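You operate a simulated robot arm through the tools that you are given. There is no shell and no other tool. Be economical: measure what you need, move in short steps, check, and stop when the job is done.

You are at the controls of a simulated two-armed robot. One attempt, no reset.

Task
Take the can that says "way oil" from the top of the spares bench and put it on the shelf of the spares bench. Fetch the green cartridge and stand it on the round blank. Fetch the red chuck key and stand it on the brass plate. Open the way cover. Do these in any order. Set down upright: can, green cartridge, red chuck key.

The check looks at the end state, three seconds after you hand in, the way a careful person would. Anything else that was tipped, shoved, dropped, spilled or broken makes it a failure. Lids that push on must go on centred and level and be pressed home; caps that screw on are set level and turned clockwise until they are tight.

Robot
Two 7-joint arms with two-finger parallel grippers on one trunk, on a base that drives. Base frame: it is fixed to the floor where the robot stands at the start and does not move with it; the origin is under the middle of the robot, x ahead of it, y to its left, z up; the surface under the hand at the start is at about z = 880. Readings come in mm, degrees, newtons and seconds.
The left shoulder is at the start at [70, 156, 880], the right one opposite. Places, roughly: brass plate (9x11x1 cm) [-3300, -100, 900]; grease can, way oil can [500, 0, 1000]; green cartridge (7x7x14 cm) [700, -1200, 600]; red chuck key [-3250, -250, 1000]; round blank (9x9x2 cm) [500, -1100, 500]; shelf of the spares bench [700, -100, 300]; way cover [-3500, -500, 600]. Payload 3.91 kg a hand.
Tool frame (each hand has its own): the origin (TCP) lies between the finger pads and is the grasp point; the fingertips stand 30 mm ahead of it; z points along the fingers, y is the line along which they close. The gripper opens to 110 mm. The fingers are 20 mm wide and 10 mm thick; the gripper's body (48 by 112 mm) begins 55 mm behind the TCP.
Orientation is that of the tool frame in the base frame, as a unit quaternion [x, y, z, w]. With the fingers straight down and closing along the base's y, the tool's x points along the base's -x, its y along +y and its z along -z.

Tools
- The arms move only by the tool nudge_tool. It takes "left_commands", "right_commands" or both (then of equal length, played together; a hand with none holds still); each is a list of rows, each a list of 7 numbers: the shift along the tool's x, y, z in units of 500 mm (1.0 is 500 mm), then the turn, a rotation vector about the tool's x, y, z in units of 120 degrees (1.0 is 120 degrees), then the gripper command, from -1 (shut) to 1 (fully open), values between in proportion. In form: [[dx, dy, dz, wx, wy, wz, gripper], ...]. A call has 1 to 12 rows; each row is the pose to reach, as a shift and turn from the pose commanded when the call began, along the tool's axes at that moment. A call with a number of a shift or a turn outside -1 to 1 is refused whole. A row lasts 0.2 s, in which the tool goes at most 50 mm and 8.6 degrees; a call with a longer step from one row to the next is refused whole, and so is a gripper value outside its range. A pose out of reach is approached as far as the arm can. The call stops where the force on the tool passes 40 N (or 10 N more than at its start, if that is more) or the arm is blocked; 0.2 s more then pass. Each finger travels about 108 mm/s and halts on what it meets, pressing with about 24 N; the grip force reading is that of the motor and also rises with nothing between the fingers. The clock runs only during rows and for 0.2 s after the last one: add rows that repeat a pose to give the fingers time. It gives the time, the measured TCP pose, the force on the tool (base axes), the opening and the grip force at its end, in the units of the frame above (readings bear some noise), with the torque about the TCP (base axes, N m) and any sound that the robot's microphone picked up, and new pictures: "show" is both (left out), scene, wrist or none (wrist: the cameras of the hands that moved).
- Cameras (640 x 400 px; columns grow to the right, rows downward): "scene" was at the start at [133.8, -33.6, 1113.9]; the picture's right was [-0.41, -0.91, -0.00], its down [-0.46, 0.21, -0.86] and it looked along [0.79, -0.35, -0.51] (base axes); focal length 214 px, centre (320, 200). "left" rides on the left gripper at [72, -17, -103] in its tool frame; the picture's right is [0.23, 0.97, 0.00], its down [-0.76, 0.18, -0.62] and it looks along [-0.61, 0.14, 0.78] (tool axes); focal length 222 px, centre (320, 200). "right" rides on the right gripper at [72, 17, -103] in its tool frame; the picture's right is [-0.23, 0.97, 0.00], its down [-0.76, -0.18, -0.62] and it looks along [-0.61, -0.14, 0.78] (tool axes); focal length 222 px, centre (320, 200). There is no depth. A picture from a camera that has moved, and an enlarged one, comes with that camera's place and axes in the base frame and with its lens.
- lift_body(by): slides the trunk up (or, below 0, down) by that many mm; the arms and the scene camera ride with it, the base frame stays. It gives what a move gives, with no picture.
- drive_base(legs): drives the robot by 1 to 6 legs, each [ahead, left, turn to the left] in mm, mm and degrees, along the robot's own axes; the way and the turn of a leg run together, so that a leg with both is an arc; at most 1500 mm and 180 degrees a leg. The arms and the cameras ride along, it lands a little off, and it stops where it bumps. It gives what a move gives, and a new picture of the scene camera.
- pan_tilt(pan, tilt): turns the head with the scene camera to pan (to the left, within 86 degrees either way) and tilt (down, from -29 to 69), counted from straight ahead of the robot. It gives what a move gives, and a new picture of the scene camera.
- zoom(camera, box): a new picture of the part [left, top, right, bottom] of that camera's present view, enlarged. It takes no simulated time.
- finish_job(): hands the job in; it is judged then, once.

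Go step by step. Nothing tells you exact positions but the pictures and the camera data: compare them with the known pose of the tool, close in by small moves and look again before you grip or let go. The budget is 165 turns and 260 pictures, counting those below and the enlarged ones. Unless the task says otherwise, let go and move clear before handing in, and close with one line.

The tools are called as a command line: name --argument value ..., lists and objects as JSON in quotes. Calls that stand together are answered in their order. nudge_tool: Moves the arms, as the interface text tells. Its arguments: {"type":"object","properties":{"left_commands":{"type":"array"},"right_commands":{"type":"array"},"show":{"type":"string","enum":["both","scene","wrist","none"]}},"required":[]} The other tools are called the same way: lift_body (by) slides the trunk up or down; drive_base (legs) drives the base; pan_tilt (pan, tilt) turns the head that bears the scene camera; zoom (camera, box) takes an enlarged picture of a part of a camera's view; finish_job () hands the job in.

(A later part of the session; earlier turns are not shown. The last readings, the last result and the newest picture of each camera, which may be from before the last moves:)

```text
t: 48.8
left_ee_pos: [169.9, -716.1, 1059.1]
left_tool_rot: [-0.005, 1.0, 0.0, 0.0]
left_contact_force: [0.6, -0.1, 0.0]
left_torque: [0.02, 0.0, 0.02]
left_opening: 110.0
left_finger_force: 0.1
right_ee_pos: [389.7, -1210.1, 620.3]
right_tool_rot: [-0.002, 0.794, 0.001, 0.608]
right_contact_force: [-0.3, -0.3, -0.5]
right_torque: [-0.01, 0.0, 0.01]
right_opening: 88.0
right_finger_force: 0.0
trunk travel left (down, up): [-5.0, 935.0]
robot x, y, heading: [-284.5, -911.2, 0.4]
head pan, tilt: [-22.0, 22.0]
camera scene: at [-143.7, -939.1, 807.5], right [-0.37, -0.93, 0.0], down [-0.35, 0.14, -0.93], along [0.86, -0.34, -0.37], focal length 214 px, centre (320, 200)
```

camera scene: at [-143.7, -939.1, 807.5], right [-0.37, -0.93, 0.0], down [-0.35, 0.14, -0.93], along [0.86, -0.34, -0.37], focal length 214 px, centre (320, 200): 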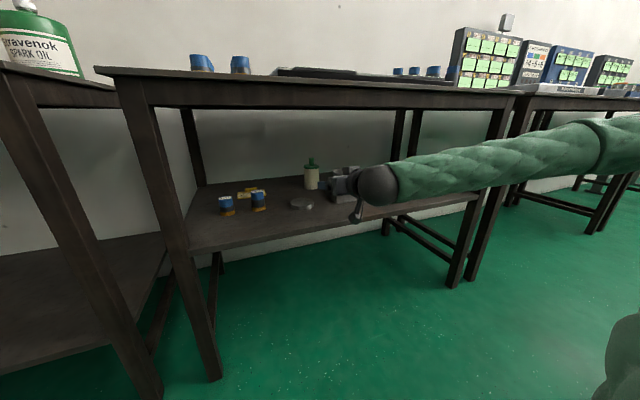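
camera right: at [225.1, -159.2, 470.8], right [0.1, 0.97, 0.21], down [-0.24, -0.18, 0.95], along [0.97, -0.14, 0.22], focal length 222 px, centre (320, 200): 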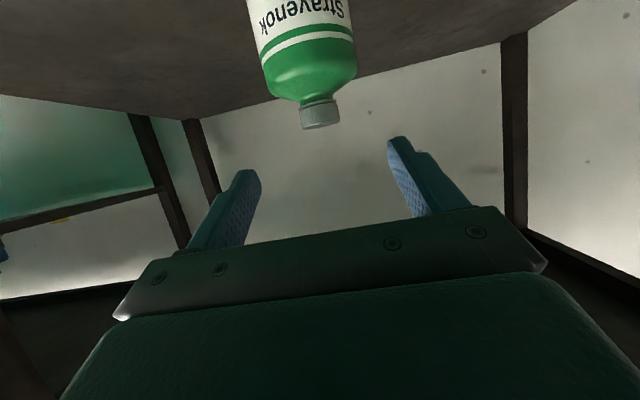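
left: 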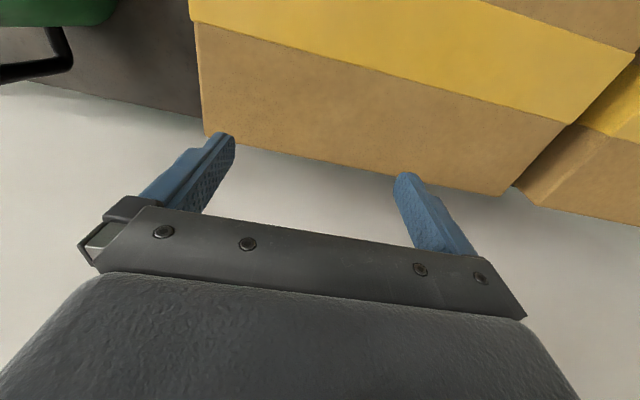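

zoom --camera "scene" --box '[200, 130, 380, 240]'

zoom --camera "right" --box '[0, 0, 640, 400]'

```text
3.56 times, centred on (290, 185) of scene
camera zoom: at [-143.7, -939.1, 807.5], right [-0.37, -0.93, 0.0], down [-0.35, 0.14, -0.93], along [0.86, -0.34, -0.37], focal length 763 px, centre (427, 253)
```

zoom: 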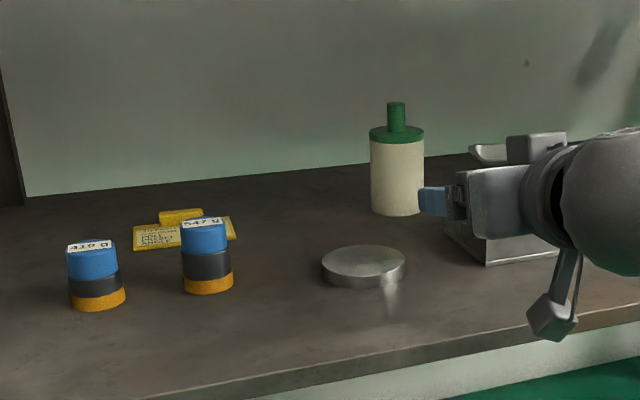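

```text
1.00 times, centred on (320, 200) of right (not enlarged: the box is as wide or as high as the picture)
camera zoom: at [270.4, -1195.3, 576.3], right [0.05, 0.97, 0.22], down [-0.4, -0.18, 0.9], along [0.91, -0.13, 0.38], focal length 222 px, centre (320, 200)
```

zoom: 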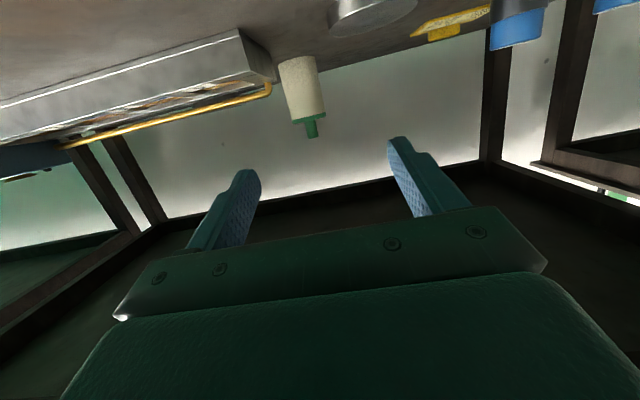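

Stem triangulates to ≈[717, -1241, 616]. Driving in another 170 mm, then re-measuring.

drive_base --legs '[[170, 0, -0.4]]'

nudge_tool --right_commands '[[0.001, -0.03, 0.02, 0, 0, 0, 0.6], [0.001, -0.055, 0.05, 0, 0, 0, 0.6], [0.001, -0.055, 0.05, 0, 0, 0, 0.6]]'

```text
t: 50.3
left_ee_pos: [342.5, -718.8, 1058.4]
left_tool_rot: [-0.002, 1.0, 0.0, 0.0]
left_contact_force: [-0.4, -0.4, -0.3]
left_torque: [0.01, -0.01, -0.05]
left_opening: 110.1
left_finger_force: 0.1
right_ee_pos: [558.2, -1214.1, 620.6]
right_tool_rot: [0.0, 0.794, 0.0, 0.608]
right_contact_force: [-1.2, -0.4, -0.2]
right_torque: [0.02, -0.01, -0.01]
right_opening: 87.9
right_finger_force: 0.1
trunk travel left (down, up): [-5.0, 935.0]
robot x, y, heading: [-113.6, -912.4, 0.1]
head pan, tilt: [-22.0, 22.0]
camera scene: at [26.5, -939.2, 807.4], right [-0.37, -0.93, 0.0], down [-0.35, 0.14, -0.93], along [0.86, -0.35, -0.37], focal length 214 px, centre (320, 200)
```

scene: 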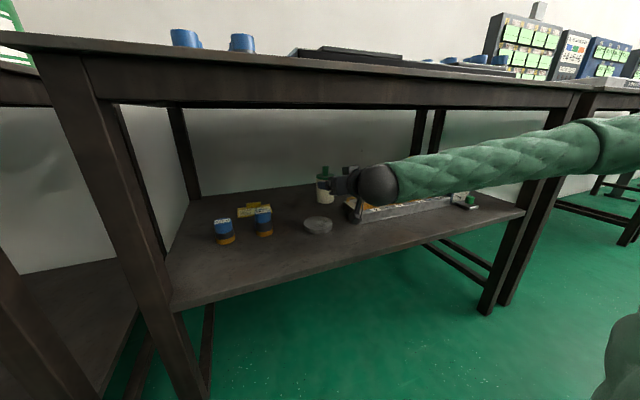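

```text
t: 51.1
left_ee_pos: [341.8, -718.1, 1059.0]
left_tool_rot: [-0.002, 1.0, -0.001, 0.0]
left_contact_force: [-0.1, -0.8, -0.1]
left_torque: [0.01, 0.01, 0.01]
left_opening: 110.2
left_finger_force: 0.0
right_ee_pos: [581.7, -1241.5, 612.8]
right_tool_rot: [-0.001, 0.794, 0.001, 0.608]
right_contact_force: [-0.4, -0.3, -0.1]
right_torque: [0.02, -0.03, 0.03]
right_opening: 87.7
right_finger_force: 0.0
trunk travel left (down, up): [-5.0, 935.0]
robot x, y, heading: [-110.5, -905.3, 0.4]
head pan, tilt: [-22.0, 22.0]
camera scene: at [26.6, -939.2, 807.4], right [-0.37, -0.93, 0.0], down [-0.35, 0.14, -0.93], along [0.86, -0.35, -0.38], focal length 214 px, centre (320, 200)
camera right: at [462.8, -1225.5, 569.0], right [0.06, 0.97, 0.22], down [-0.4, -0.18, 0.9], along [0.91, -0.14, 0.38], focal length 222 px, centre (320, 200)
```

scene: 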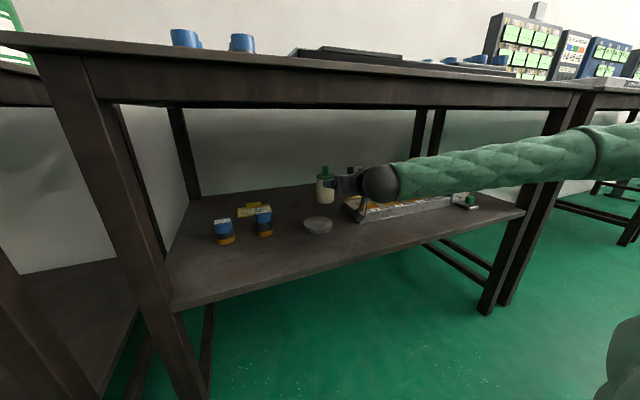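
right: 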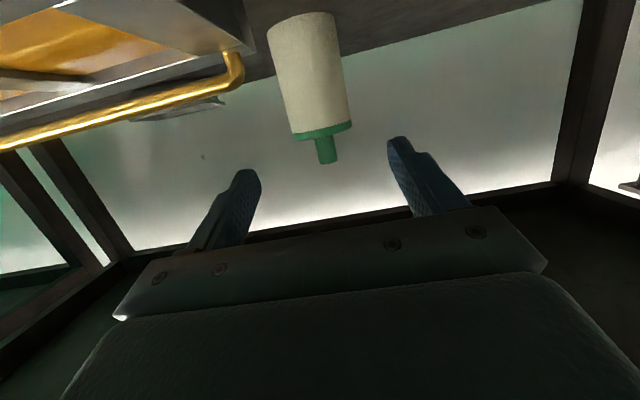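

Re-measured stem: [717, -1243], z 601–630. Moving to just short of it and checking.

nudge_tool --right_commands '[[-0.04, -0.003, 0.06, 0, 0, 0, 0.3], [-0.0846, -0.003, 0.12, 0, 0, 0, 0.3], [-0.0846, -0.003, 0.15, 0, 0, 0, 0.3], [-0.0846, -0.003, 0.15, 0, 0, 0, 0.3]]' --show "wrist"

```text
t: 52.1
left_ee_pos: [342.9, -717.2, 1059.1]
left_tool_rot: [-0.001, 1.0, 0.0, 0.0]
left_contact_force: [-0.1, -0.1, 0.5]
left_torque: [0.0, 0.0, 0.0]
left_opening: 109.7
left_finger_force: 0.0
right_ee_pos: [665.2, -1243.3, 633.1]
right_tool_rot: [-0.001, 0.793, 0.001, 0.609]
right_contact_force: [0.2, 0.3, -0.2]
right_torque: [0.01, 0.0, -0.01]
right_opening: 71.6
right_finger_force: 0.1
trunk travel left (down, up): [-5.0, 935.0]
robot x, y, heading: [-111.3, -905.8, 0.1]
head pan, tilt: [-22.0, 22.0]
camera right: at [546.7, -1226.8, 590.0], right [0.06, 0.97, 0.22], down [-0.4, -0.18, 0.9], along [0.91, -0.14, 0.38], focal length 222 px, centre (320, 200)
```

right: 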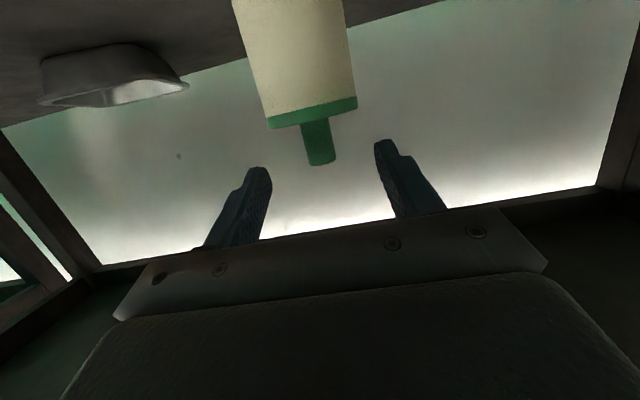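

nudge_tool --right_commands '[[0, -0.002, 0.045, 0, 0, 0, 0.3], [0, -0.002, 0.0868, 0, 0, 0, 0.3], [0, -0.002, 0.0868, 0, 0, 0, 0.3]]' --show "wrist"

```text
t: 52.9
left_ee_pos: [342.3, -717.6, 1059.8]
left_tool_rot: [-0.001, 1.0, -0.001, -0.001]
left_contact_force: [-0.1, -0.2, -0.1]
left_torque: [-0.02, -0.01, -0.03]
left_opening: 110.0
left_finger_force: 0.0
right_ee_pos: [706.8, -1243.8, 622.9]
right_tool_rot: [-0.002, 0.793, 0.001, 0.609]
right_contact_force: [0.4, -0.1, -0.2]
right_torque: [0.02, -0.03, 0.02]
right_opening: 71.4
right_finger_force: 0.0
trunk travel left (down, up): [-5.0, 935.0]
robot x, y, heading: [-113.8, -910.3, 0.3]
head pan, tilt: [-22.0, 22.0]
camera right: at [587.9, -1227.7, 579.1], right [0.06, 0.97, 0.22], down [-0.4, -0.18, 0.9], along [0.91, -0.14, 0.38], focal length 222 px, centre (320, 200)
```

right: 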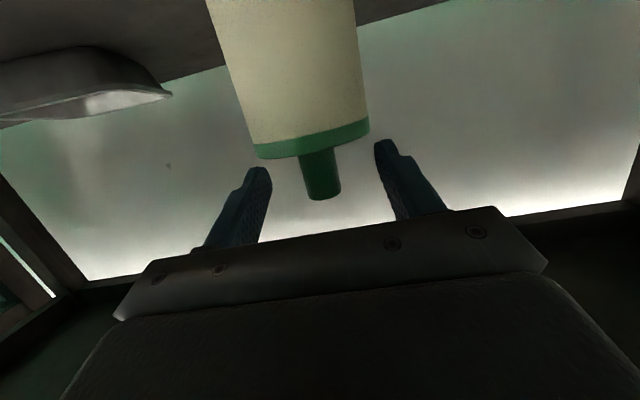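

nudge_tool --right_commands '[[0, 0, 0, 0, 0, 0, -0.2], [0, 0, 0, 0, 0, 0, -0.6], [0, 0, 0, 0, 0, 0, -1], [0, 0, 0, 0, 0, 0, -1], [0, 0, 0, 0, 0, 0, -1]]' --show "wrist"

```text
t: 54.1
left_ee_pos: [342.5, -718.2, 1059.7]
left_tool_rot: [-0.002, 1.0, 0.0, 0.0]
left_contact_force: [-0.5, -0.6, -0.1]
left_torque: [-0.03, -0.01, 0.01]
left_opening: 110.0
left_finger_force: 0.1
right_ee_pos: [706.7, -1243.7, 622.7]
right_tool_rot: [-0.001, 0.793, 0.001, 0.609]
right_contact_force: [0.4, -0.9, -0.7]
right_torque: [-0.01, -0.01, 0.0]
right_opening: 20.6
right_finger_force: 24.5
trunk travel left (down, up): [-5.0, 935.0]
robot x, y, heading: [-108.5, -906.0, 0.2]
head pan, tilt: [-22.0, 22.0]
camera right: at [587.7, -1227.8, 579.2], right [0.06, 0.97, 0.22], down [-0.4, -0.18, 0.9], along [0.91, -0.14, 0.38], focal length 222 px, centre (320, 200)
```

right: 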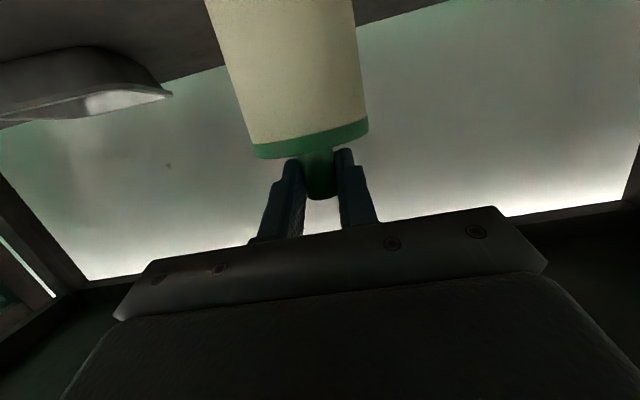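

Stem gripped (20.6 mm). Lifting 45 mm.

nudge_tool --right_commands '[[-0.022, 0, -0.006, 0, 0, 0, -1], [-0.044, 0, -0.012, 0, 0, 0, -1], [-0.066, 0, -0.018, 0, 0, 0, -1], [-0.087, 0, -0.0234, 0, 0, 0, -1], [-0.087, 0, -0.0234, 0, 0, 0, -1]]'

zoom --camera "scene" --box '[190, 140, 420, 260]'

```text
t: 55.3
left_ee_pos: [342.5, -717.7, 1058.7]
left_tool_rot: [-0.002, 1.0, 0.0, 0.0]
left_contact_force: [0.8, 0.0, 1.0]
left_torque: [0.01, -0.01, 0.04]
left_opening: 110.0
left_finger_force: 0.1
right_ee_pos: [707.4, -1244.5, 667.3]
right_tool_rot: [-0.001, 0.793, 0.001, 0.609]
right_contact_force: [-0.9, 0.8, -1.4]
right_torque: [0.03, 0.03, 0.03]
right_opening: 20.6
right_finger_force: 23.8
trunk travel left (down, up): [-5.0, 935.0]
robot x, y, heading: [-112.6, -908.4, 0.2]
head pan, tilt: [-22.0, 22.0]
camera scene: at [26.6, -939.1, 807.4], right [-0.37, -0.93, 0.0], down [-0.35, 0.14, -0.93], along [0.86, -0.35, -0.38], focal length 214 px, centre (320, 200)
camera right: at [588.5, -1228.0, 624.4], right [0.06, 0.97, 0.22], down [-0.4, -0.18, 0.9], along [0.91, -0.14, 0.38], focal length 222 px, centre (320, 200)
```

scene: 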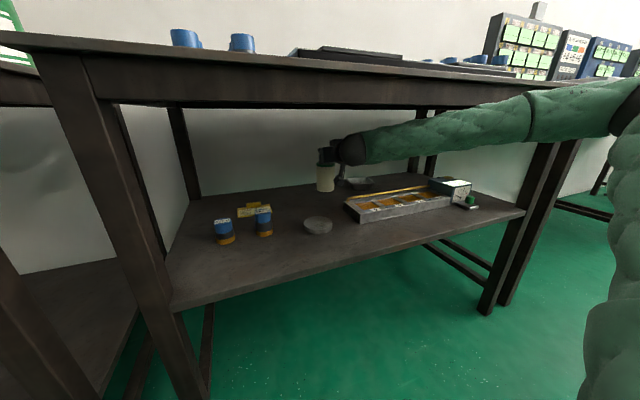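
right: 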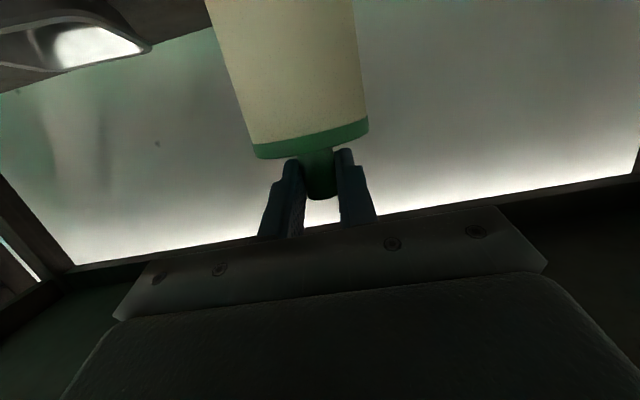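

```text
2.78 times, centred on (305, 200) of scene
camera zoom: at [26.6, -939.1, 807.4], right [-0.37, -0.93, 0.0], down [-0.35, 0.14, -0.93], along [0.86, -0.35, -0.38], focal length 597 px, centre (362, 200)
```

zoom: 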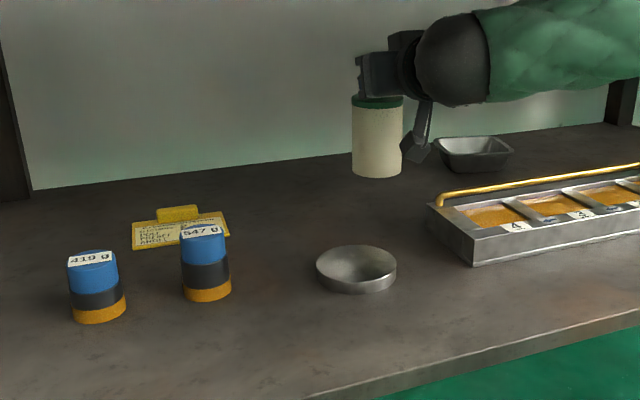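

The cartridge is light and hangs clear. Blank triangulates to ≈[531, -1140], top z≈517; moving the cartridge above it.

nudge_tool --right_commands '[[0.014, 0.03, -0.052, 0, 0, 0, -1], [0.028, 0.06, -0.104, 0, 0, 0, -1], [0.042, 0.09, -0.156, 0, 0, 0, -1], [0.056, 0.12, -0.208, 0, 0, 0, -1], [0.07, 0.15, -0.26, 0, 0, 0, -1], [0.084, 0.18, -0.312, 0, 0, 0, -1], [0.0974, 0.208, -0.361, 0, 0, 0, -1], [0.0974, 0.208, -0.361, 0, 0, 0, -1]]'

zoom --camera "scene" --box '[250, 140, 410, 260]'

```text
t: 57.1
left_ee_pos: [342.6, -718.9, 1058.8]
left_tool_rot: [-0.002, 1.0, 0.0, 0.0]
left_contact_force: [0.6, 1.3, -0.6]
left_torque: [0.01, -0.02, 0.02]
left_opening: 109.8
left_finger_force: 0.1
right_ee_pos: [519.6, -1141.1, 669.0]
right_tool_rot: [-0.001, 0.794, 0.001, 0.608]
right_contact_force: [-0.2, 0.4, -1.4]
right_torque: [0.0, 0.03, 0.01]
right_opening: 20.8
right_finger_force: 24.3
trunk travel left (down, up): [-5.0, 935.0]
robot x, y, heading: [-111.7, -907.3, 0.1]
head pan, tilt: [-22.0, 22.0]
camera scene: at [26.5, -939.1, 807.4], right [-0.37, -0.93, 0.0], down [-0.35, 0.14, -0.93], along [0.86, -0.35, -0.37], focal length 214 px, centre (320, 200)
camera right: at [401.6, -1124.4, 624.4], right [0.06, 0.97, 0.22], down [-0.4, -0.18, 0.9], along [0.91, -0.14, 0.38], focal length 222 px, centre (320, 200)
```

scene: 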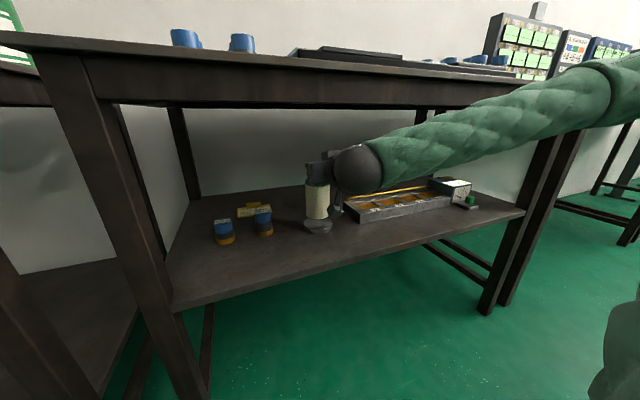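
right: 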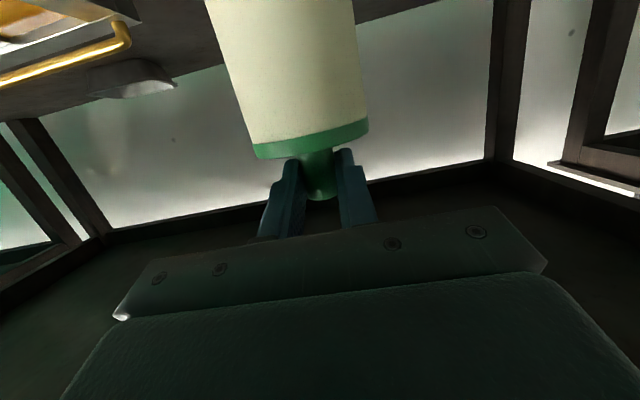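

```text
3.33 times, centred on (330, 200) of scene
camera zoom: at [26.5, -939.1, 807.4], right [-0.37, -0.93, 0.0], down [-0.35, 0.14, -0.93], along [0.86, -0.35, -0.37], focal length 715 px, centre (287, 200)
```

zoom: 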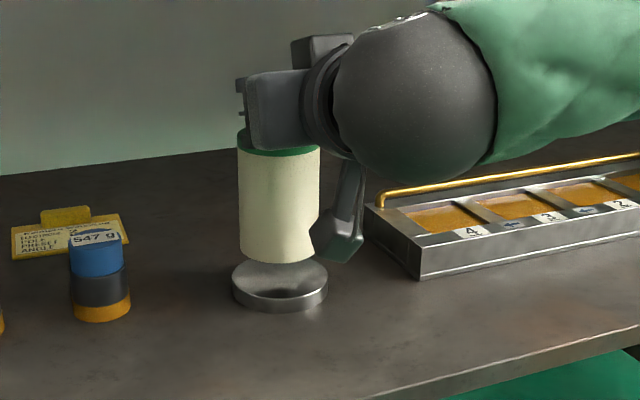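

Lateral alignment looks right. Lowering 16 mm to compare depth alignment closely.

nudge_tool --right_commands '[[0.015, 0, 0.004, 0, 0, 0, -1], [0.031, 0, 0.0083, 0, 0, 0, -1], [0.031, 0, 0.0083, 0, 0, 0, -1]]' --show "none"

zoom --camera "scene" --box '[290, 180, 350, 240]'

```text
t: 57.9
left_ee_pos: [342.4, -718.4, 1059.1]
left_tool_rot: [-0.002, 1.0, 0.001, -0.001]
left_contact_force: [1.5, 0.2, 0.6]
left_torque: [0.0, -0.03, 0.0]
left_opening: 110.2
left_finger_force: 0.0
right_ee_pos: [521.3, -1140.6, 652.9]
right_tool_rot: [-0.001, 0.794, 0.001, 0.608]
right_contact_force: [0.3, 0.5, -1.3]
right_torque: [0.02, 0.01, -0.02]
right_opening: 20.7
right_finger_force: 23.9
trunk travel left (down, up): [-5.0, 935.0]
robot x, y, heading: [-110.7, -907.6, 0.2]
head pan, tilt: [-22.0, 22.0]
```

```text
6.67 times, centred on (320, 210) of scene
camera zoom: at [26.6, -939.2, 807.4], right [-0.37, -0.93, 0.0], down [-0.35, 0.14, -0.93], along [0.86, -0.35, -0.38], focal length 1430 px, centre (320, 133)
```

zoom: 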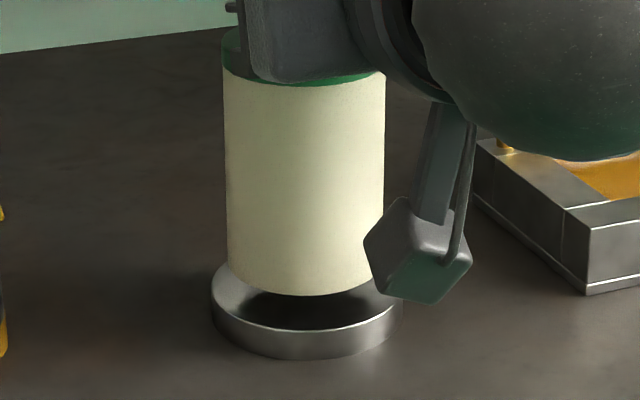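

nudge_tool --right_commands '[[0.01, 0, -0.002, 0, 0, 0, -1], [0.0174, 0, -0.0035, 0, 0, 0, -1], [0.0174, 0, -0.0035, 0, 0, 0, -1]]' --show "none"

zoom --camera "scene" --box '[290, 180, 350, 240]'

```text
t: 58.7
left_ee_pos: [342.1, -718.5, 1060.0]
left_tool_rot: [-0.003, 1.0, 0.0, -0.001]
left_contact_force: [-0.3, 0.5, -0.8]
left_torque: [-0.01, 0.02, 0.02]
left_opening: 110.0
left_finger_force: 0.0
right_ee_pos: [516.9, -1141.2, 644.0]
right_tool_rot: [0.0, 0.793, 0.0, 0.609]
right_contact_force: [-0.3, -0.6, -0.8]
right_torque: [-0.03, 0.0, -0.02]
right_opening: 20.9
right_finger_force: 24.2
trunk travel left (down, up): [-5.0, 935.0]
robot x, y, heading: [-109.0, -906.3, -0.0]
head pan, tilt: [-22.0, 22.0]
```

```text
6.67 times, centred on (320, 210) of scene
camera zoom: at [26.6, -939.2, 807.4], right [-0.37, -0.93, 0.0], down [-0.35, 0.14, -0.93], along [0.86, -0.35, -0.38], focal length 1430 px, centre (320, 133)
```

zoom: 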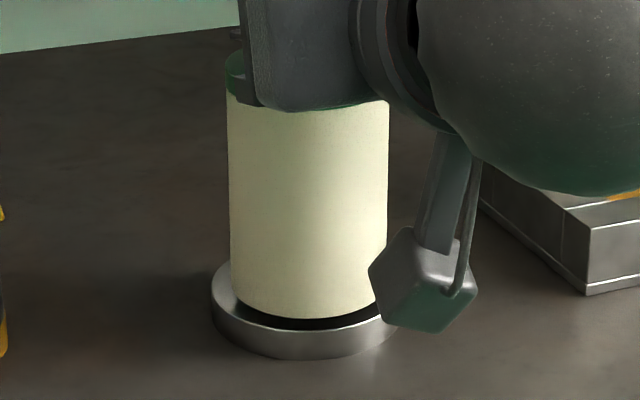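

Nearly centred; nudging 4 mm forward, 1 mm left and lowering to contact.

nudge_tool --right_commands '[[-0.002, 0.002, 0.0077, 0, 0, 0, -1], [0.0019, 0.002, 0.0087, 0, 0, 0, -1], [0.0019, 0.002, 0.0087, 0, 0, 0, -1]]' --show "none"

zoom --camera "scene" --box '[290, 180, 350, 240]'

```text
t: 59.5
left_ee_pos: [341.9, -718.4, 1058.7]
left_tool_rot: [-0.002, 1.0, -0.001, 0.0]
left_contact_force: [-0.1, -0.1, 0.6]
left_torque: [0.0, 0.01, 0.01]
left_opening: 110.1
left_finger_force: 0.1
right_ee_pos: [519.9, -1138.9, 642.5]
right_tool_rot: [-0.001, 0.793, 0.001, 0.609]
right_contact_force: [0.4, -0.4, -1.2]
right_torque: [-0.02, 0.02, 0.0]
right_opening: 20.9
right_finger_force: 24.2
trunk travel left (down, up): [-5.0, 935.0]
robot x, y, heading: [-112.6, -907.8, 0.2]
head pan, tilt: [-22.0, 22.0]
```

```text
6.67 times, centred on (320, 210) of scene
camera zoom: at [26.6, -939.2, 807.4], right [-0.37, -0.93, 0.0], down [-0.35, 0.14, -0.93], along [0.86, -0.35, -0.38], focal length 1430 px, centre (320, 133)
```

zoom: 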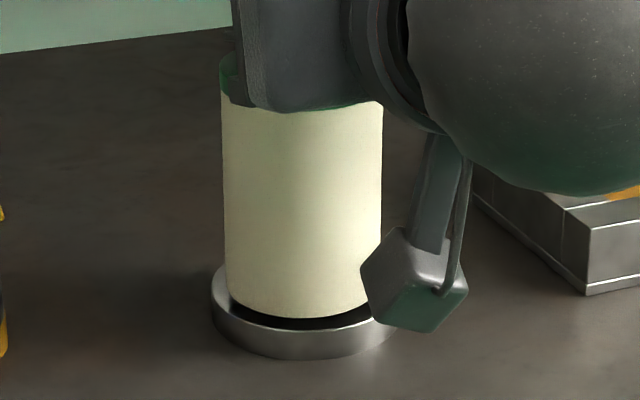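

nudge_tool --right_commands '[[0.002, -0.002, 0.0005, 0, 0, 0, -1], [0.0039, -0.003, 0.001, 0, 0, 0, -1], [0.0039, -0.003, 0.001, 0, 0, 0, -1]]' --show "none"

nudge_tool --right_commands '[[0.002, 0, 0.0005, 0, 0, 0, -1], [0.0039, 0, 0.001, 0, 0, 0, -1], [0.0039, 0, 0.001, 0, 0, 0, -1]]' --show "none"

zoom --camera "scene" --box '[290, 180, 350, 240]'

```text
t: 60.3
left_ee_pos: [342.0, -718.3, 1058.9]
left_tool_rot: [-0.002, 1.0, 0.0, 0.001]
left_contact_force: [-0.3, -0.9, -0.9]
left_torque: [0.0, -0.01, 0.0]
left_opening: 110.1
left_finger_force: 0.0
right_ee_pos: [521.1, -1141.2, 640.3]
right_tool_rot: [0.0, 0.794, 0.0, 0.608]
right_contact_force: [-0.1, 0.2, -1.1]
right_torque: [0.03, 0.04, 0.02]
right_opening: 20.8
right_finger_force: 23.8
trunk travel left (down, up): [-5.0, 935.0]
robot x, y, heading: [-110.5, -907.8, 0.1]
head pan, tilt: [-22.0, 22.0]
```

```text
t: 61.1
left_ee_pos: [343.5, -717.4, 1059.7]
left_tool_rot: [-0.001, 1.0, 0.0, 0.0]
left_contact_force: [-0.9, 0.1, 0.4]
left_torque: [0.02, 0.03, 0.01]
left_opening: 109.8
left_finger_force: 0.1
right_ee_pos: [520.8, -1140.5, 637.6]
right_tool_rot: [-0.002, 0.793, 0.002, 0.609]
right_contact_force: [0.5, 0.1, -1.1]
right_torque: [0.02, -0.02, -0.01]
right_opening: 20.7
right_finger_force: 23.8
trunk travel left (down, up): [-5.0, 935.0]
robot x, y, heading: [-109.7, -907.2, 0.1]
head pan, tilt: [-22.0, 22.0]
```

```text
6.67 times, centred on (320, 210) of scene
camera zoom: at [26.6, -939.1, 807.4], right [-0.37, -0.93, 0.0], down [-0.35, 0.14, -0.93], along [0.86, -0.35, -0.38], focal length 1430 px, centre (320, 133)
```

zoom: 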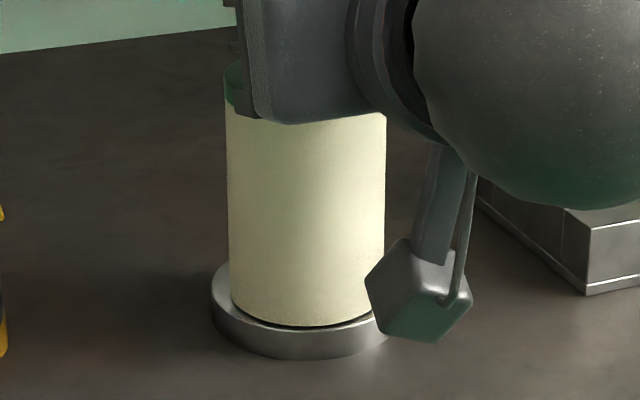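

nudge_tool --right_commands '[[-0.004, 0, -0.001, 0, 0, 0, -1], [-0.0066, -0.001, 0.0088, 0, 0, 0, -1], [-0.0027, -0.001, 0.0098, 0, 0, 0, -1], [-0.0007, -0.001, 0.0103, 0, 0, 0, -1], [-0.0007, -0.001, 0.0103, 0, 0, 0, -1]]' --show "none"

zoom --camera "scene" --box '[290, 180, 350, 240]'

```text
t: 62.3
left_ee_pos: [341.6, -718.0, 1058.3]
left_tool_rot: [-0.002, 1.0, 0.0, 0.0]
left_contact_force: [-0.2, -0.2, 0.6]
left_torque: [0.02, 0.0, -0.01]
left_opening: 110.2
left_finger_force: 0.0
right_ee_pos: [525.6, -1142.2, 636.8]
right_tool_rot: [-0.002, 0.793, 0.001, 0.609]
right_contact_force: [0.4, -1.1, -1.4]
right_torque: [0.02, 0.01, 0.01]
right_opening: 21.0
right_finger_force: 23.6
trunk travel left (down, up): [-5.0, 935.0]
robot x, y, heading: [-113.4, -910.7, -0.0]
head pan, tilt: [-22.0, 22.0]
```

```text
6.67 times, centred on (320, 210) of scene
camera zoom: at [26.6, -939.1, 807.4], right [-0.37, -0.93, 0.0], down [-0.35, 0.14, -0.93], along [0.86, -0.35, -0.38], focal length 1430 px, centre (320, 133)
```

zoom: 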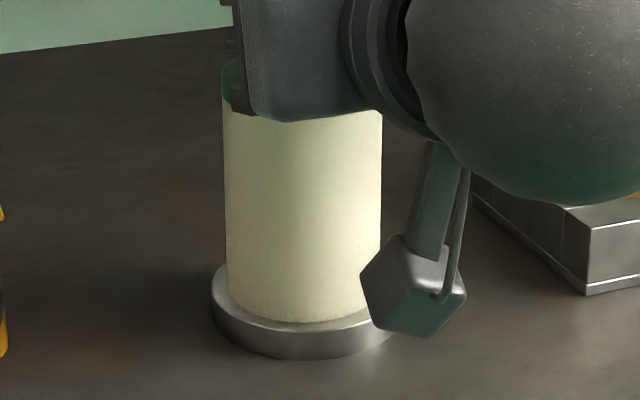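

nudge_tool --right_commands '[[0.002, -0.003, 0.0025, 0, 0, 0, -1], [0.003, -0.003, 0.0028, 0, 0, 0, -1], [0.003, -0.003, 0.0028, 0, 0, 0, -1]]' --show "none"

nudge_tool --right_commands '[[0.0015, 0, 0.0004, 0, 0, 0, -1], [0.003, 0, 0.0008, 0, 0, 0, -1], [0.003, 0, 0.0008, 0, 0, 0, -1]]' --show "none"

zoom --camera "scene" --box '[290, 180, 350, 240]'

```text
t: 63.1
left_ee_pos: [342.3, -718.5, 1058.4]
left_tool_rot: [-0.002, 1.0, 0.0, 0.0]
left_contact_force: [0.2, 1.0, 0.5]
left_torque: [0.0, 0.0, -0.02]
left_opening: 110.1
left_finger_force: 0.0
right_ee_pos: [526.1, -1142.0, 637.6]
right_tool_rot: [-0.002, 0.792, 0.001, 0.61]
right_contact_force: [-0.2, 1.8, 14.5]
right_torque: [0.03, -0.03, 0.04]
right_opening: 20.6
right_finger_force: 23.9
trunk travel left (down, up): [-5.0, 935.0]
robot x, y, heading: [-115.5, -905.5, 0.1]
head pan, tilt: [-22.0, 22.0]
```

```text
t: 63.9
left_ee_pos: [341.1, -717.5, 1059.4]
left_tool_rot: [-0.002, 1.0, 0.0, 0.0]
left_contact_force: [0.2, 0.5, 0.1]
left_torque: [0.01, 0.01, 0.01]
left_opening: 109.9
left_finger_force: 0.1
right_ee_pos: [526.4, -1143.1, 634.7]
right_tool_rot: [-0.002, 0.793, 0.001, 0.609]
right_contact_force: [3.5, 4.6, 19.3]
right_torque: [0.55, -0.47, 0.09]
right_opening: 20.8
right_finger_force: 23.6
trunk travel left (down, up): [-5.0, 935.0]
robot x, y, heading: [-111.3, -908.6, 0.2]
head pan, tilt: [-22.0, 22.0]
```

```text
6.67 times, centred on (320, 210) of scene
camera zoom: at [25.9, -938.8, 807.6], right [-0.37, -0.93, 0.0], down [-0.35, 0.14, -0.93], along [0.86, -0.35, -0.37], focal length 1430 px, centre (320, 133)
```

zoom: 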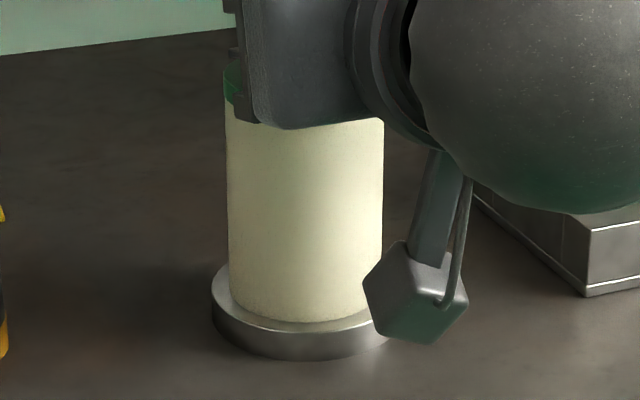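

Contact made. Relieving the press by 3 mm, then releasing.

nudge_tool --right_commands '[[-0.003, 0, -0.0008, 0, 0, 0, -1], [-0.0048, 0, -0.0012, 0, 0, 0, -1], [-0.0048, 0, -0.0012, 0, 0, 0, -1]]' --show "none"

```text
t: 64.7
left_ee_pos: [342.3, -717.8, 1058.1]
left_tool_rot: [-0.002, 1.0, 0.0, 0.0]
left_contact_force: [0.1, -1.2, -0.5]
left_torque: [0.04, -0.02, 0.0]
left_opening: 109.9
left_finger_force: 0.0
right_ee_pos: [525.5, -1144.0, 634.2]
right_tool_rot: [-0.001, 0.794, 0.001, 0.608]
right_contact_force: [0.6, -0.5, -1.3]
right_torque: [-0.03, 0.03, 0.0]
right_opening: 20.8
right_finger_force: 23.9
trunk travel left (down, up): [-5.0, 935.0]
robot x, y, heading: [-109.1, -907.1, -0.1]
head pan, tilt: [-22.0, 22.0]
```

nudge_tool --right_commands '[[0.001, 0, 0.0003, 0, 0, 0, -1], [0.002, 0, 0.0005, 0, 0, 0, -1], [0.002, 0, 0.0005, 0, 0, 0, -1]]' --show "none"

zoom --camera "scene" --box '[290, 180, 350, 240]'

```text
t: 65.5
left_ee_pos: [341.9, -716.3, 1059.2]
left_tool_rot: [-0.002, 1.0, 0.0, 0.0]
left_contact_force: [-0.2, 0.0, 0.3]
left_torque: [0.02, 0.0, 0.0]
left_opening: 109.9
left_finger_force: 0.1
right_ee_pos: [526.1, -1143.6, 635.2]
right_tool_rot: [-0.001, 0.793, 0.001, 0.609]
right_contact_force: [0.7, -0.6, -0.6]
right_torque: [-0.03, -0.01, 0.0]
right_opening: 21.2
right_finger_force: 24.3
trunk travel left (down, up): [-5.0, 935.0]
robot x, y, heading: [-107.7, -908.9, -0.2]
head pan, tilt: [-22.0, 22.0]
```

```text
6.67 times, centred on (320, 210) of scene
camera zoom: at [26.5, -939.2, 807.4], right [-0.37, -0.93, 0.0], down [-0.35, 0.14, -0.93], along [0.86, -0.35, -0.38], focal length 1430 px, centre (320, 133)
```

zoom: 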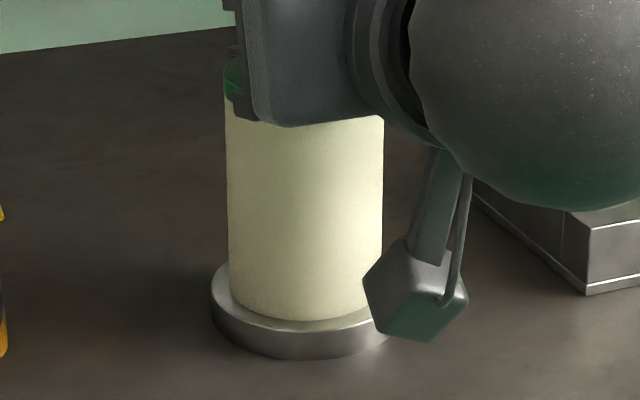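

nudge_tool --right_commands '[[0.001, 0, 0.0003, 0, 0, 0, -0.5], [0.001, 0, 0.0003, 0, 0, 0, -0.2], [0.001, 0, 0.0003, 0, 0, 0, 0.2], [0.001, 0, 0.0003, 0, 0, 0, 0.2]]' --show "wrist"

```text
t: 66.5
left_ee_pos: [342.3, -717.9, 1059.1]
left_tool_rot: [-0.002, 1.0, 0.0, 0.0]
left_contact_force: [0.1, 0.7, 0.9]
left_torque: [-0.01, 0.0, 0.0]
left_opening: 109.7
left_finger_force: 0.1
right_ee_pos: [525.7, -1143.5, 633.9]
right_tool_rot: [-0.002, 0.794, 0.002, 0.608]
right_contact_force: [-0.1, -0.2, 0.3]
right_torque: [-0.01, 0.0, -0.02]
right_opening: 65.9
right_finger_force: 0.1
trunk travel left (down, up): [-5.0, 935.0]
robot x, y, heading: [-110.6, -908.0, -0.0]
head pan, tilt: [-22.0, 22.0]
camera right: at [407.0, -1126.5, 590.7], right [0.06, 0.97, 0.22], down [-0.4, -0.18, 0.9], along [0.91, -0.14, 0.38], focal length 222 px, centre (320, 200)
```

right: 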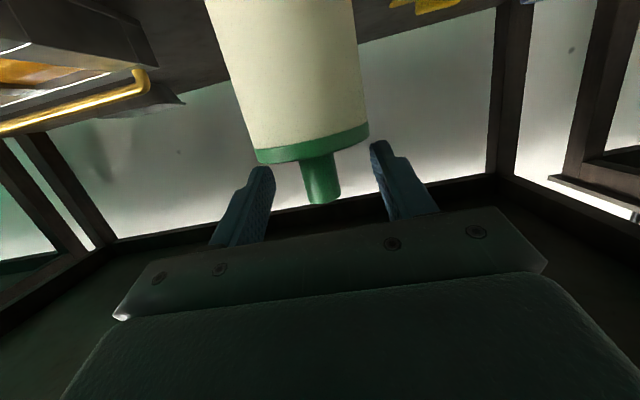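

Released and standing. Withdrawing straight back along the tool.

nudge_tool --right_commands '[[0, 0, -0.05, 0, 0, 0, 0.2], [0, 0, -0.12, 0, 0, 0, 0.2], [0, 0, -0.2, 0, 0, 0, 0.2], [0, 0, -0.2, 0, 0, 0, 0.2]]' --show "none"

drive_base --legs '[[-500, 0, 0]]'

zoom --camera "scene" --box '[240, 130, 400, 230]'

```text
t: 67.5
left_ee_pos: [341.9, -718.2, 1058.7]
left_tool_rot: [-0.001, 1.0, 0.0, 0.0]
left_contact_force: [0.5, 0.0, -0.2]
left_torque: [-0.01, -0.04, 0.01]
left_opening: 110.1
left_finger_force: 0.0
right_ee_pos: [492.0, -1141.1, 696.5]
right_tool_rot: [-0.001, 0.794, 0.001, 0.608]
right_contact_force: [0.2, -0.1, -0.4]
right_torque: [-0.01, -0.01, 0.03]
right_opening: 65.9
right_finger_force: 0.1
right hand out of reach, approached as far as the arm can: row 1, 2, 3, 4
trunk travel left (down, up): [-5.0, 935.0]
robot x, y, heading: [-111.6, -908.2, 0.1]
head pan, tilt: [-22.0, 22.0]
```

```text
t: 70.5
left_ee_pos: [-161.5, -718.6, 1058.2]
left_tool_rot: [-0.005, 1.0, -0.001, 0.0]
left_contact_force: [-0.2, -0.6, 0.2]
left_torque: [-0.02, -0.02, 0.0]
left_opening: 109.9
left_finger_force: 0.1
right_ee_pos: [-10.0, -1141.5, 696.6]
right_tool_rot: [-0.002, 0.794, 0.002, 0.608]
right_contact_force: [0.3, -0.3, 0.0]
right_torque: [0.01, -0.01, -0.04]
right_opening: 65.8
right_finger_force: 0.1
trunk travel left (down, up): [-5.0, 935.0]
robot x, y, heading: [-615.1, -908.0, 0.3]
head pan, tilt: [-22.0, 22.0]
camera scene: at [-476.8, -940.8, 807.4], right [-0.37, -0.93, 0.0], down [-0.35, 0.14, -0.93], along [0.86, -0.34, -0.37], focal length 214 px, centre (320, 200)
```

scene: 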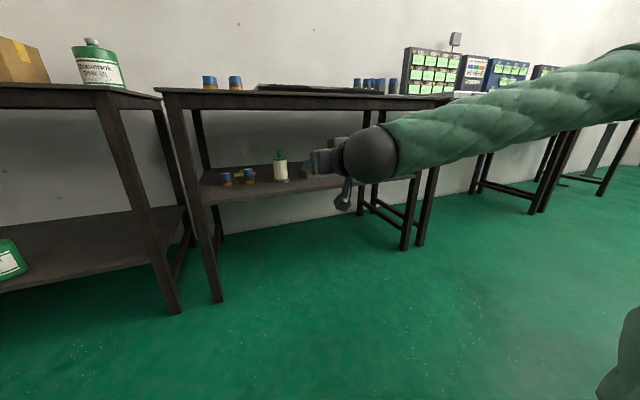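

```text
4.00 times, centred on (320, 180) of scene
camera zoom: at [-476.8, -940.8, 807.4], right [-0.37, -0.93, 0.0], down [-0.35, 0.14, -0.93], along [0.86, -0.34, -0.37], focal length 858 px, centre (320, 280)
```

zoom: 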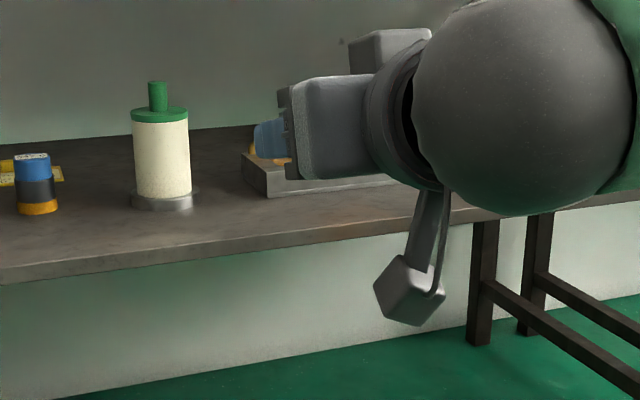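

Cartridge is upright and centred on the blank. Next: raise the trunk, move to open floor and look toward the far side of the room.

lift_body --by 320

drive_base --legs '[[0, 500, 0], [0, 0, 90]]'

pan_tilt --pan 70 --tilt 20

```text
t: 73.6
left_ee_pos: [-161.4, -718.3, 1379.8]
left_tool_rot: [-0.005, 1.0, 0.001, 0.0]
left_contact_force: [0.5, -0.9, 0.3]
left_torque: [0.01, -0.03, 0.0]
left_opening: 110.1
left_finger_force: 0.1
right_ee_pos: [-10.0, -1142.6, 1017.8]
right_tool_rot: [-0.003, 0.794, 0.002, 0.608]
right_contact_force: [-0.1, -0.5, -1.0]
right_torque: [0.03, 0.01, -0.03]
right_opening: 65.8
right_finger_force: 0.0
trunk travel left (down, up): [-325.0, 615.0]
robot x, y, heading: [-615.2, -910.7, 0.5]
head pan, tilt: [-22.0, 22.0]
```

```text
t: 80.4
left_ee_pos: [-810.3, 43.7, 1379.2]
left_tool_rot: [0.71, -0.704, 0.0, -0.001]
left_contact_force: [-0.6, 0.2, -1.1]
left_torque: [0.0, 0.02, 0.0]
left_opening: 110.3
left_finger_force: 0.0
right_ee_pos: [-388.2, 196.7, 1017.7]
right_tool_rot: [0.564, -0.559, -0.432, -0.428]
right_contact_force: [-0.2, 0.8, -0.2]
right_torque: [-0.03, -0.04, 0.0]
right_opening: 65.9
right_finger_force: 0.1
trunk travel left (down, up): [-325.0, 615.0]
robot x, y, heading: [-617.4, -411.8, 90.4]
head pan, tilt: [-22.0, 22.0]
camera scene: at [-583.5, -267.2, 1127.4], right [0.93, -0.37, 0.0], down [-0.14, -0.35, -0.93], along [0.34, 0.86, -0.37], focal length 214 px, centre (320, 200)
```

scene: 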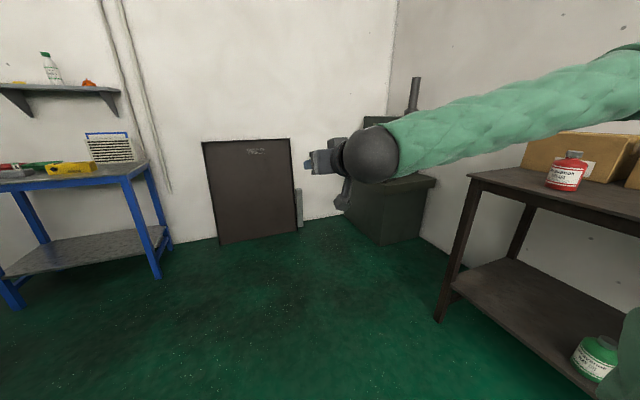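

```text
t: 82.1
left_ee_pos: [-811.4, 44.4, 1379.4]
left_tool_rot: [0.71, -0.704, 0.001, 0.0]
left_contact_force: [0.2, -0.8, 0.2]
left_torque: [0.03, 0.0, 0.03]
left_opening: 109.9
left_finger_force: 0.1
right_ee_pos: [-387.6, 195.9, 1015.8]
right_tool_rot: [0.564, -0.559, -0.431, -0.428]
right_contact_force: [-0.5, 0.0, -0.2]
right_torque: [0.01, 0.06, -0.01]
right_opening: 65.9
right_finger_force: 0.0
trunk travel left (down, up): [-325.0, 615.0]
robot x, y, heading: [-618.9, -406.6, 90.6]
head pan, tilt: [70.0, 20.0]
camera scene: at [-705.2, -322.2, 1130.7], right [0.34, 0.94, 0.0], down [0.32, -0.12, -0.94], along [-0.89, 0.32, -0.34], focal length 214 px, centre (320, 200)
```

scene: 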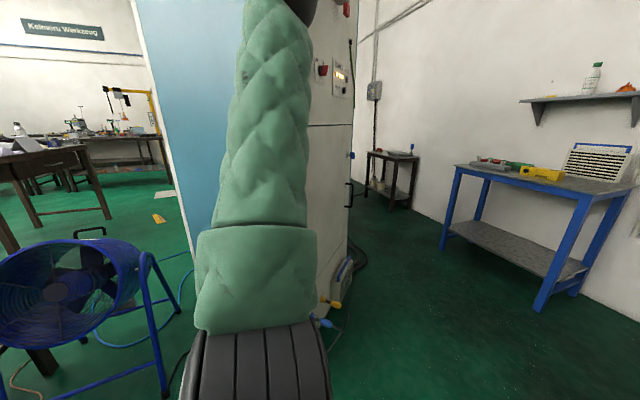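

A big machine cabinet stands to the west with a fan to its left. Turning to face west to plan the route.

drive_base --legs '[[0, 0, 90]]'

pan_tilt --pan 25 --tilt 15

pan_tilt --pan -15 --tilt 25

```text
t: 86.3
left_ee_pos: [-1069.8, -600.4, 1379.3]
left_tool_rot: [1.0, 0.005, -0.001, 0.0]
left_contact_force: [-0.5, -1.1, -0.2]
left_torque: [0.0, 0.0, 0.0]
left_opening: 110.1
left_finger_force: 0.1
right_ee_pos: [-1222.3, -177.1, 1017.8]
right_tool_rot: [0.793, 0.004, -0.609, 0.003]
right_contact_force: [-0.1, 0.1, 0.5]
right_torque: [-0.02, -0.01, -0.03]
right_opening: 66.1
right_finger_force: 0.1
trunk travel left (down, up): [-325.0, 615.0]
robot x, y, heading: [-619.3, -408.3, -179.4]
head pan, tilt: [70.0, 20.0]
camera scene: at [-698.7, -492.1, 1130.7], right [-0.94, 0.33, 0.0], down [0.11, 0.32, -0.94], along [-0.31, -0.89, -0.34], focal length 214 px, centre (320, 200)
```

scene: 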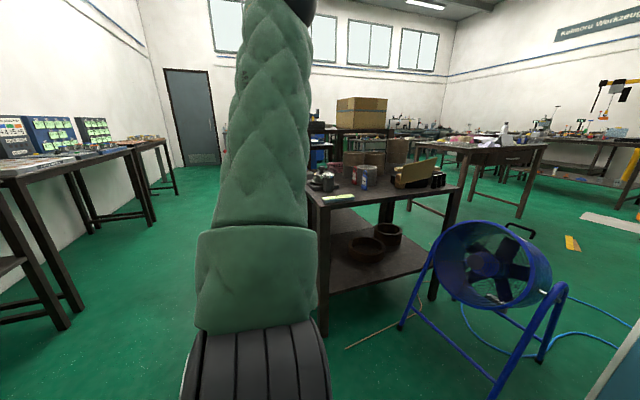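

```text
t: 87.4
left_ee_pos: [-1070.9, -600.2, 1378.8]
left_tool_rot: [1.0, 0.005, 0.0, 0.001]
left_contact_force: [-0.4, 0.3, 0.4]
left_torque: [-0.01, -0.01, 0.0]
left_opening: 109.8
left_finger_force: 0.0
right_ee_pos: [-1222.4, -177.8, 1016.2]
right_tool_rot: [0.794, 0.004, -0.608, 0.003]
right_contact_force: [0.2, -0.5, -0.3]
right_torque: [-0.01, -0.05, 0.01]
right_opening: 66.1
right_finger_force: 0.0
trunk travel left (down, up): [-325.0, 615.0]
robot x, y, heading: [-615.3, -408.1, -179.5]
head pan, tilt: [25.0, 15.0]
camera scene: at [-751.8, -444.4, 1138.8], right [-0.43, 0.9, 0.0], down [0.23, 0.11, -0.97], along [-0.87, -0.42, -0.26], focal length 214 px, centre (320, 200)
```

scene: 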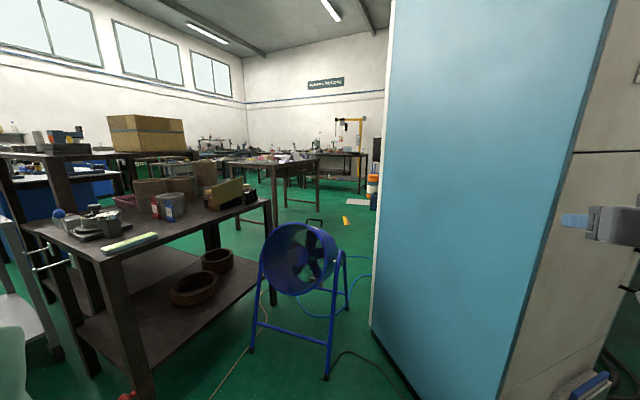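

```text
t: 88.5
left_ee_pos: [-1070.0, -600.5, 1379.0]
left_tool_rot: [1.0, 0.006, 0.0, 0.0]
left_contact_force: [0.1, 0.2, 0.7]
left_torque: [-0.02, 0.02, -0.01]
left_opening: 110.0
left_finger_force: 0.0
right_ee_pos: [-1221.5, -178.5, 1017.2]
right_tool_rot: [0.794, 0.004, -0.608, 0.003]
right_contact_force: [0.5, 0.3, 0.1]
right_torque: [0.01, -0.03, -0.01]
right_opening: 66.1
right_finger_force: 0.0
trunk travel left (down, up): [-325.0, 615.0]
robot x, y, heading: [-619.6, -407.5, -179.4]
head pan, tilt: [-15.0, 25.0]
camera scene: at [-756.7, -381.2, 1122.6], right [0.25, 0.97, 0.0], down [0.41, -0.11, -0.91], along [-0.88, 0.23, -0.42], focal length 214 px, centre (320, 200)
```

scene: 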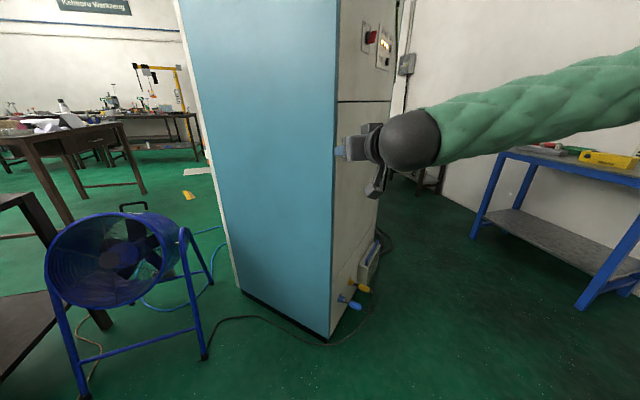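

The clear way round is north of the cabinet (between it and the blue bench). I'll tuck the right arm like the left first.

nudge_tool --right_commands '[[-0.0617, 0.008, -0.0477, 0, 0.0625, 0, 0.2], [-0.1234, 0.016, -0.0954, 0, 0.125, 0, 0.2], [-0.1851, 0.024, -0.1431, 0, 0.1875, 0, 0.2], [-0.2468, 0.032, -0.1908, 0, 0.25, 0, 0.2], [-0.3085, 0.04, -0.2385, 0, 0.3125, 0, 0.2], [-0.3702, 0.048, -0.2862, 0, 0.375, 0, 0.2], [-0.4319, 0.056, -0.3339, 0, 0.4375, 0, 0.2], [-0.4936, 0.064, -0.3816, 0, 0.5, 0, 0.2], [-0.5553, 0.072, -0.4293, 0, 0.5625, 0, 0.2], [-0.617, 0.08, -0.477, 0, 0.625, 0, 0.2], [-0.617, 0.08, -0.477, 0, 0.625, 0, 0.2]]' --show "scene"

drive_base --legs '[[0, -1150, 0]]'

```text
t: 90.9
left_ee_pos: [-1069.9, -600.0, 1379.0]
left_tool_rot: [1.0, 0.004, 0.0, 0.0]
left_contact_force: [0.4, 1.2, -0.2]
left_torque: [0.01, 0.01, -0.01]
left_opening: 110.2
left_finger_force: 0.1
right_ee_pos: [-1070.9, -215.9, 1377.9]
right_tool_rot: [1.0, 0.005, 0.002, 0.001]
right_contact_force: [-0.1, 0.3, -0.6]
right_torque: [0.04, -0.01, 0.0]
right_opening: 65.9
right_finger_force: 0.0
trunk travel left (down, up): [-325.0, 615.0]
robot x, y, heading: [-616.2, -405.9, -179.3]
head pan, tilt: [-15.0, 25.0]
camera scene: at [-756.0, -381.1, 1122.7], right [0.25, 0.97, 0.0], down [0.41, -0.11, -0.91], along [-0.88, 0.23, -0.42], focal length 214 px, centre (320, 200)
```

scene: 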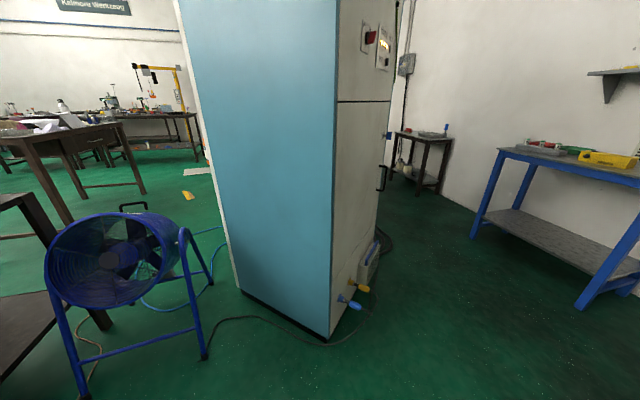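

```text
t: 96.8
left_ee_pos: [-1078.5, 552.2, 1378.5]
left_tool_rot: [1.0, 0.003, 0.0, 0.0]
left_contact_force: [0.5, -0.6, 1.1]
left_torque: [-0.01, 0.01, 0.0]
left_opening: 110.0
left_finger_force: 0.0
right_ee_pos: [-1079.6, 934.4, 1376.6]
right_tool_rot: [1.0, 0.003, 0.002, 0.0]
right_contact_force: [0.3, -0.4, -0.1]
right_torque: [-0.01, 0.0, 0.02]
right_opening: 66.1
right_finger_force: 0.1
trunk travel left (down, up): [-325.0, 615.0]
robot x, y, heading: [-625.7, 742.3, -179.8]
head pan, tilt: [-15.0, 25.0]
camera scene: at [-764.8, 770.0, 1122.6], right [0.25, 0.97, 0.0], down [0.41, -0.11, -0.91], along [-0.88, 0.23, -0.42], focal length 214 px, centre (320, 200)
```

scene: 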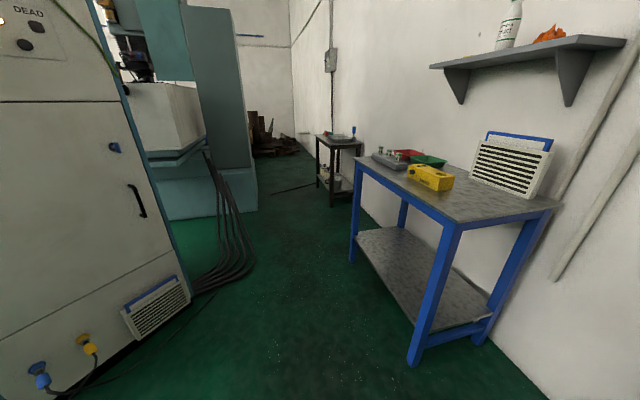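

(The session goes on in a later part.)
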